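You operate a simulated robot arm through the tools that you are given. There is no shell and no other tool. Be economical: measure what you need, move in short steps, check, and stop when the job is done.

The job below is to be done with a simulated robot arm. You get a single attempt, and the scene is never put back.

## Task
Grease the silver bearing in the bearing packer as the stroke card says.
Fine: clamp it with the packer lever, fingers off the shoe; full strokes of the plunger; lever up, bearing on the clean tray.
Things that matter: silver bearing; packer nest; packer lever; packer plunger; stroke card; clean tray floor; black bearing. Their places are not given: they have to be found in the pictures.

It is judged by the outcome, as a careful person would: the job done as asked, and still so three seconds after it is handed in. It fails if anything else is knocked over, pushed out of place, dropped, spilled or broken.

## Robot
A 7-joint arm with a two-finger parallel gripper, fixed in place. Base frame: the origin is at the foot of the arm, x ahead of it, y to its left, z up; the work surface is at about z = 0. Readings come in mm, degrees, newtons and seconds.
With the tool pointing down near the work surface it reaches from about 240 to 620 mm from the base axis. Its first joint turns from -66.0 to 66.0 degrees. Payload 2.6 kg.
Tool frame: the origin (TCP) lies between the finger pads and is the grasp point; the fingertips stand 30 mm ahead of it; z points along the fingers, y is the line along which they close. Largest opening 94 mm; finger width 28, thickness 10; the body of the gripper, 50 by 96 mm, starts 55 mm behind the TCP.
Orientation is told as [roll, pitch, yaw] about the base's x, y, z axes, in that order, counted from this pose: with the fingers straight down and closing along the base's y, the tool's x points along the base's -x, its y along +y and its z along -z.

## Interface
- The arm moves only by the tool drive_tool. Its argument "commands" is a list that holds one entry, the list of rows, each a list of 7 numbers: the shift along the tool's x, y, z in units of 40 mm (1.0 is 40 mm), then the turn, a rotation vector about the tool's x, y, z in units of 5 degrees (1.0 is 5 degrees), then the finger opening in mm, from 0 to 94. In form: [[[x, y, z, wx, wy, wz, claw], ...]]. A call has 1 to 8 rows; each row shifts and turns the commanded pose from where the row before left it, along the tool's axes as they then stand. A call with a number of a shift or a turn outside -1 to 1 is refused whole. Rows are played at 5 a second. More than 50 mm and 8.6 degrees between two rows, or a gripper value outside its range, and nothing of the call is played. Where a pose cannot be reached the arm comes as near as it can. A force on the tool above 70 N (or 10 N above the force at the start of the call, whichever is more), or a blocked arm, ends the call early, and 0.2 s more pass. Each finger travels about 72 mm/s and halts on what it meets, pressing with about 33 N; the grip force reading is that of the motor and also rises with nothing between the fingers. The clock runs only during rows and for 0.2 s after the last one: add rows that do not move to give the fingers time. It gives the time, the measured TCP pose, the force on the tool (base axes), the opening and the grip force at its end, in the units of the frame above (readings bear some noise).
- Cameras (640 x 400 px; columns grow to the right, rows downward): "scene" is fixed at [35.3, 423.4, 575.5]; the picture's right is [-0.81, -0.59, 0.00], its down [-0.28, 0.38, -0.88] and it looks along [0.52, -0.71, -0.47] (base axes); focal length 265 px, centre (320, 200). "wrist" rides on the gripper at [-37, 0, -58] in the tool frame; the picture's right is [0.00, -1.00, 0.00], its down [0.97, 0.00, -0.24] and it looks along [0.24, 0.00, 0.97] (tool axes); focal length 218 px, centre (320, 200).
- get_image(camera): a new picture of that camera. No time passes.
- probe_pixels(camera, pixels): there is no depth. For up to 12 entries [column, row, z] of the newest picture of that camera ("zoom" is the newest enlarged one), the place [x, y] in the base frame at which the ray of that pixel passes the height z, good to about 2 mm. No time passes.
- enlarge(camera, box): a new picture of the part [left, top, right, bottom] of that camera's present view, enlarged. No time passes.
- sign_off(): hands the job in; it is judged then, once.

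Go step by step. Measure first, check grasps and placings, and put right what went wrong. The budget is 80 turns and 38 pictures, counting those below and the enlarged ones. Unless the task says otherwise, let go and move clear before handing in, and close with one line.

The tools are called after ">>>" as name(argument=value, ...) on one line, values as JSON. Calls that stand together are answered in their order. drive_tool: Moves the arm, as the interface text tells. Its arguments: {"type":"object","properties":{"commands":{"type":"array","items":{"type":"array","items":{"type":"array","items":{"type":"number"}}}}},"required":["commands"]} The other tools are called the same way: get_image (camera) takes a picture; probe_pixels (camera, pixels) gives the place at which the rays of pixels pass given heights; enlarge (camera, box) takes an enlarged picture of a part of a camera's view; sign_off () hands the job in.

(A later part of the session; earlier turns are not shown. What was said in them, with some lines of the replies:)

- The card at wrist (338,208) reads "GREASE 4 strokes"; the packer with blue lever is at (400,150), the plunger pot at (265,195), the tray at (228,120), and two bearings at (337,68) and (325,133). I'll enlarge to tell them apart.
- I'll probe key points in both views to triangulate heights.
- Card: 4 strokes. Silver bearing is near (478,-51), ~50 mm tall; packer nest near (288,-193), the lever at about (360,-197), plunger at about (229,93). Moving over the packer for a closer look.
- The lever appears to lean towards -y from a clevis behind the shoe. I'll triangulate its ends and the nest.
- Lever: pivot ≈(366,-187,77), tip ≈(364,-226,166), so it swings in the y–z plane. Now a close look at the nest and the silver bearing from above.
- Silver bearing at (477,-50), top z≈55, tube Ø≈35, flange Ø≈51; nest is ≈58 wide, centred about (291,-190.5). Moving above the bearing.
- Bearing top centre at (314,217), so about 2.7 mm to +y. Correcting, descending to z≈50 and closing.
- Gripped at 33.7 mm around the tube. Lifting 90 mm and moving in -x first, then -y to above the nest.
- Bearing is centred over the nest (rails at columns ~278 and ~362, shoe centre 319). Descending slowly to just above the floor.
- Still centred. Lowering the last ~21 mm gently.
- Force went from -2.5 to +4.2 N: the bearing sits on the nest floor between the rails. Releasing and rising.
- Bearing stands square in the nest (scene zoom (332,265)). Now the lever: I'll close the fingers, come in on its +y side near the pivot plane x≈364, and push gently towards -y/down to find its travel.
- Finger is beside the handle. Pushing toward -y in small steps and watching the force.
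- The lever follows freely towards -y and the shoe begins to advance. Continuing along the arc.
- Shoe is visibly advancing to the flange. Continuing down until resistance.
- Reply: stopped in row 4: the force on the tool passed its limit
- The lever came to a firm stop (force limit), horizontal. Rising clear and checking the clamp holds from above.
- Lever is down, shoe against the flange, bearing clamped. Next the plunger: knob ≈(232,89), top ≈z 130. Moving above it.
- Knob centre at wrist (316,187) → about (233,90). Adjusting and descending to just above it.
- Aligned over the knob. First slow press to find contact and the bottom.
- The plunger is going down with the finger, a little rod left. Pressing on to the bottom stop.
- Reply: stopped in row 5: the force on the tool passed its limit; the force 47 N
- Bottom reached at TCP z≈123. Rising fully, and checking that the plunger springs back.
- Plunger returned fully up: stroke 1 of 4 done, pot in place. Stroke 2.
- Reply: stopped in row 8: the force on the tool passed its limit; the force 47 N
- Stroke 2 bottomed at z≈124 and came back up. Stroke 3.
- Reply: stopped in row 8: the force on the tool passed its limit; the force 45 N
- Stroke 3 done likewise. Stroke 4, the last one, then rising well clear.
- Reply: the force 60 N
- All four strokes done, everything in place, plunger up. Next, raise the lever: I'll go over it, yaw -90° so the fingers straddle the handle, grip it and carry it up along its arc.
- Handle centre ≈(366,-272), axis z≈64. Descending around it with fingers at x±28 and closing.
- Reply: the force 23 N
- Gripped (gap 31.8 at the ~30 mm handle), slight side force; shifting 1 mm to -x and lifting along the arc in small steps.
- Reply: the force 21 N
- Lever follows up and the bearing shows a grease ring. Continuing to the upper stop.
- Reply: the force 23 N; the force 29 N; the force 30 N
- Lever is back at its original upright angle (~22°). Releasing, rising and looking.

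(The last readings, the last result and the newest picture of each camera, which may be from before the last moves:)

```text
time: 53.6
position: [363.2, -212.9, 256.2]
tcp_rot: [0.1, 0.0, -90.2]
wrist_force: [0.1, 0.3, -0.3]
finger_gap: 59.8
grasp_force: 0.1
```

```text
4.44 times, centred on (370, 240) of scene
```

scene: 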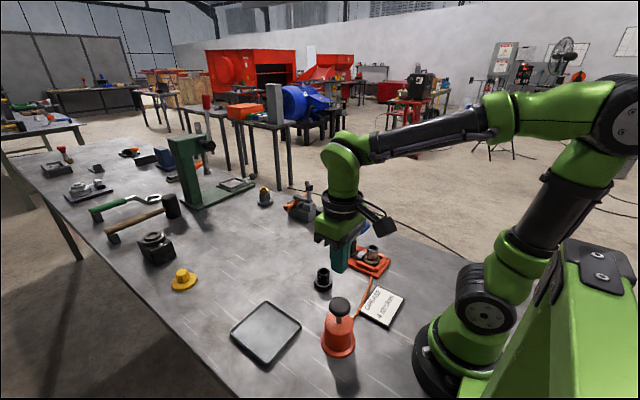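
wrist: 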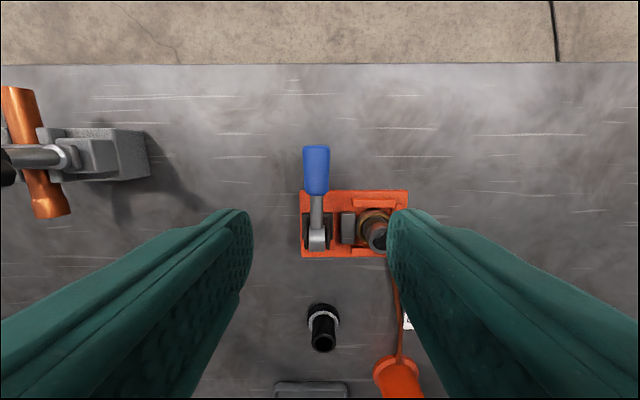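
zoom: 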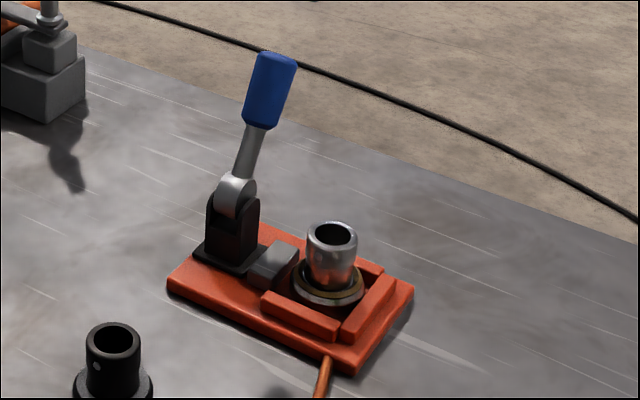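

The lever top is at zoom (276,58) versus (267,58) originally — about 5° short. I'll nudge it the rest from its -y side with closed fingers.

>>> drive_tool(commands=[[[-0.85, 0.04, 0, 0, 0, 0, 30], [-0.85, 0, 0, 0, 0, 0, 0], [0, 0, 0, 0, 0, 0, 0], [0, 0, 0.8, 0, 0, 0, 0], [0, 0, 0.8, 0, 0, 0, 0], [0, 0, 0.55, 0, 0, 0, 0], [0, 0, 0, 0, 0, 0, 0]]])

>>> drive_tool(commands=[[[0.2, 0, 0, 0, 0, 0, 0], [0.15, 0, 0, 0, 0, 0, 0], [0.1, 0, 0, 0, 0, 0, 0], [0, 0, 0, 0, 0, 0, 0]]])

```text
time: 55.2
position: [367.4, -279.9, 170.9]
tcp_rot: [0.2, 0.1, -90.1]
wrist_force: [-0.2, 0.1, -0.1]
finger_gap: 0.0
grasp_force: 32.4
```

```text
time: 56.2
position: [367.2, -262.5, 170.4]
tcp_rot: [0.1, -0.2, -90.3]
wrist_force: [-0.2, -2.0, 0.8]
finger_gap: 0.0
grasp_force: 33.2
```

>>> drive_tool(commands=[[[0.06, 0, 0, 0, 0, 0, 0], [0.06, 0, 0, 0, 0, 0, 0], [0.06, 0, 0, 0, 0, 0, 0], [0, 0, 0, 0, 0, 0, 0]]])

```text
time: 57.2
position: [366.5, -256.6, 170.7]
tcp_rot: [0.1, -0.1, -90.1]
wrist_force: [0.0, -1.9, 0.2]
finger_gap: 0.0
grasp_force: 33.1
```

>>> drive_tool(commands=[[[0.06, 0, 0, 0, 0, 0, 0], [0.06, 0, 0, 0, 0, 0, 0], [0.06, 0, 0, 0, 0, 0, 0], [0, 0, 0, 0, 0, 0, 0]]])

```text
time: 58.2
position: [366.7, -250.4, 173.1]
tcp_rot: [0.2, -0.3, -90.2]
wrist_force: [6.1, -20.1, -2.0]
finger_gap: 0.0
grasp_force: 33.1
```

Force rose to 20 N: the upper stop. Backing off, rising, and turning the tool back to yaw 0.

>>> drive_tool(commands=[[[-0.7, 0, 0, 0, 0, 0, 0], [0, 0, -0.9, 0, 0, 0, 20], [0, 0, -0.9, 0, 0, 0, 60], [0, 0, -0.4, 0, 0, -1, 60], [0, 0, 0, 0, 0, -1, 60], [0, 0, 0, 0, 0, -1, 60], [0, 0, 0, 0, 0, -1, 60], [0, 0, 0, 0, 0, -1, 60]]])

>>> drive_tool(commands=[[[0, 0, 0, 0, 0, -1, 60], [0, 0, 0, 0, 0, -1, 60], [0, 0, 0, 0, 0, -1, 60], [0, 0, 0, 0, 0, -1, 60], [0, 0, 0, 0, 0, -1, 60], [0, 0, 0, 0, 0, -1, 60], [0, 0, 0, 0, 0, -1, 60], [0, 0, 0, 0, 0, -1, 60]]])

>>> drive_tool(commands=[[[0, 0, 0, 0, 0, -1, 60], [0, 0, 0, 0, 0, -1, 60], [0, 0, 0, 0, 0, -1, 60], [0, 0, 0, 0, 0, -1, 60], [0, 0, 0, 0, 0, -1, 60], [0, 0, 0, 0, 0, 0, 60]]])

```text
time: 60.0
position: [365.4, -276.4, 257.9]
tcp_rot: [0.0, -0.1, -65.1]
wrist_force: [0.0, -0.6, 0.3]
finger_gap: 60.1
grasp_force: 0.1
```

```text
time: 61.8
position: [366.5, -277.4, 258.3]
tcp_rot: [0.0, -0.1, -25.1]
wrist_force: [0.6, -0.2, -0.1]
finger_gap: 59.9
grasp_force: 0.0
```

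```text
time: 63.2
position: [365.3, -276.7, 259.0]
tcp_rot: [-0.1, -0.1, 0.0]
wrist_force: [-0.1, 1.0, 1.0]
finger_gap: 59.9
grasp_force: 0.0
```

>>> drive_tool(commands=[[[0.63, 0.72, 0, 0, 0, 0, 70], [0.63, 0.72, 0, 0, 0, 0, 70], [0.62, 0.71, 0, 0, 0, 0, 70], [0, 0, 0, 0, 0, 0, 70]]])

>>> get_image(camera="wrist")

>>> probe_pixels(camera="wrist", pixels=[[320, 180, 67], [320, 170, 67], [320, 190, 67]])

```text
time: 64.2
position: [291.7, -188.8, 258.4]
tcp_rot: [0.0, -0.1, -0.1]
wrist_force: [0.1, -0.3, -0.5]
finger_gap: 69.9
grasp_force: 0.0
```

```text
2 pictures are left
```

wrist: 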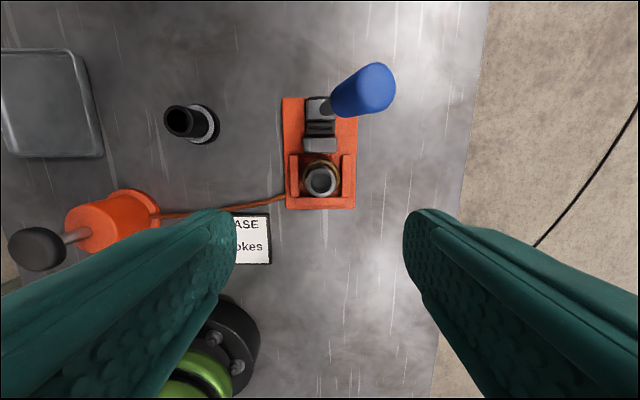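

```text
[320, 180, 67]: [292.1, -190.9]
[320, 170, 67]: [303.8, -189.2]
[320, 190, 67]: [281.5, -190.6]
```

Lever is fully up and the bearing sits at (291,-190) in the nest. Descending to grip its tube.

>>> drive_tool(commands=[[[0.03, -0.03, 0.9, 0, 0, 0, 70], [0, 0, 0.9, 0, 0, 0, 70], [0, 0, 0.9, 0, 0, 0, 70], [0, 0, 0.9, 0, 0, 0, 70], [0, 0, 0.8, 0, 0, 0, 70], [0, 0, 0.43, 0, 0, 0, 70], [0, 0, 0, 0, 0, 0, 70]]])

>>> drive_tool(commands=[[[0, 0, 0, 0, 0, 0, 50], [0, 0, 0, 0, 0, 0, 28], [0, 0, 0, 0, 0, 0, 28], [0, 0, 0, 0, 0, 0, 28]]])

```text
time: 65.8
position: [290.2, -190.7, 65.4]
tcp_rot: [-0.1, -0.1, -0.2]
wrist_force: [0.7, -0.1, -0.6]
finger_gap: 70.2
grasp_force: 0.0
```

```text
time: 66.8
position: [289.9, -191.7, 64.5]
tcp_rot: [0.0, -0.1, -0.1]
wrist_force: [-1.1, 1.2, 2.2]
finger_gap: 34.6
grasp_force: 33.0
```

Gripped (34.6 mm). Lifting straight up, then carrying over to the tray centre at about (384,170).

>>> drive_tool(commands=[[[0, 0, -0.5, 0, 0, 0, 28], [0, 0, -0.8, 0, 0, 0, 28], [0, 0, -0.8, 0, 0, 0, 28], [0, 0, -0.8, 0, 0, 0, 28], [-0.1, 0.7, 0, 0, 0, 0, 28], [-0.2, 0.9, 0, 0, 0, 0, 28], [-0.25, 0.9, 0, 0, 0, 0, 28], [-0.25, 0.9, 0, 0, 0, 0, 28]]])

>>> drive_tool(commands=[[[-0.25, 0.9, 0, 0, 0, 0, 28], [-0.25, 0.9, 0, 0, 0, 0, 28], [-0.25, 0.9, 0, 0, 0, 0, 28], [-0.25, 0.9, 0, 0, 0, 0, 28], [-0.25, 0.9, 0, 0, 0, 0, 28], [-0.25, 0.8, 0, 0, 0, 0, 28], [-0.05, 0.33, 0, 0, 0, 0, 28], [0, 0, 0, 0, 0, 0, 28]]])

>>> get_image(camera="wrist")

```text
time: 68.6
position: [322.4, -57.0, 182.0]
tcp_rot: [0.0, -0.1, -0.2]
wrist_force: [-1.1, 0.0, -3.1]
finger_gap: 34.2
grasp_force: 32.6
```

```text
time: 70.4
position: [384.9, 168.0, 180.6]
tcp_rot: [0.1, -0.2, -0.2]
wrist_force: [0.7, 0.1, -2.7]
finger_gap: 33.0
grasp_force: 32.7
```

```text
1 pictures are left
```

wrist: 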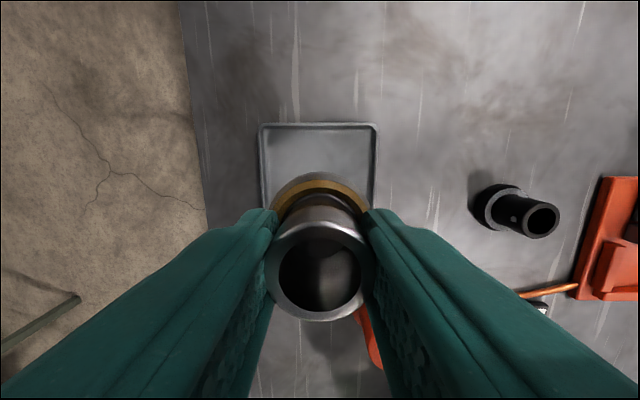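

Tray centred under the bearing (edges at columns 259–379, far edge x≈443). Lowering, the last part in small steps.

>>> drive_tool(commands=[[[0.1, 0, 0.8, 0, 0, 0, 28], [0, 0, 0.8, 0, 0, 0, 28], [0, 0, 0.7, 0, 0, 0, 28], [0, 0, 0.5, 0, 0, 0, 28], [0, 0, 0.15, 0, 0, 0, 28], [0, 0, 0, 0, 0, 0, 28]]])

>>> drive_tool(commands=[[[0, 0, 0.05, 0, 0, 0, 28], [0, 0, 0.05, 0, 0, 0, 28], [0, 0, 0, 0, 0, 0, 28]]])

```text
time: 71.8
position: [381.1, 168.8, 60.9]
tcp_rot: [0.0, -0.2, -0.1]
wrist_force: [-0.3, -0.5, -3.1]
finger_gap: 33.2
grasp_force: 33.1
```

```text
time: 72.6
position: [383.4, 169.2, 60.3]
tcp_rot: [0.1, -0.4, -0.3]
wrist_force: [-4.1, -3.5, 27.2]
finger_gap: 33.0
grasp_force: 32.6
```

Contact (27 N) at z≈60: it's on the tray floor. Easing up slightly, releasing and rising clear.

>>> drive_tool(commands=[[[0, 0, -0.05, 0, 0, 0, 28], [0, 0, 0, 0, 0, 0, 40], [0, 0, 0, 0, 0, 0, 60], [0, 0, 0, 0, 0, 0, 60], [0, 0, -0.6, 0, 0, 0, 60], [0, 0, -0.9, 0, 0, 0, 60], [0, 0, -0.9, 0, 0, 0, 60], [0, 0, -0.9, 0, 0, 0, 60]]])

>>> drive_tool(commands=[[[0, -0.9, -0.5, 0, 0, 0, 60], [0, -0.9, -0.5, 0, 0, 0, 60], [0, -0.9, -0.5, 0, 0, 0, 60], [0, -0.9, 0, 0, 0, 0, 60], [0, 0, 0, 0, 0, 0, 60]]])

>>> get_image(camera="scene")

```text
time: 74.4
position: [381.3, 165.9, 192.5]
tcp_rot: [0.0, -0.2, -0.3]
wrist_force: [0.3, 0.4, -0.5]
finger_gap: 59.9
grasp_force: 0.1
```

```text
time: 75.6
position: [381.7, 23.0, 253.7]
tcp_rot: [0.0, -0.2, -0.1]
wrist_force: [0.7, 0.8, -0.4]
finger_gap: 60.1
grasp_force: 0.1
```

```text
0 pictures are left
```

scene: 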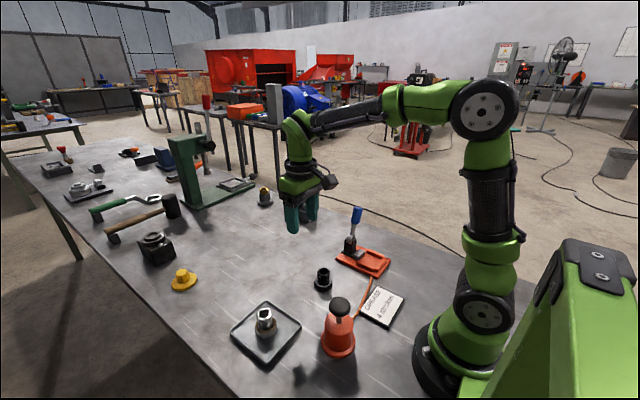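

The silver bearing stands upright on the tray at (265,322). The lever is up, the plunger is up, and the black bearing and card have not moved, so I'm handing in.

>>> sign_off()

```text
The job is handed in.
```

The silver bearing was clamped, greased with four full strokes as the card says, unclamped with the lever back up, and set on the clean tray.
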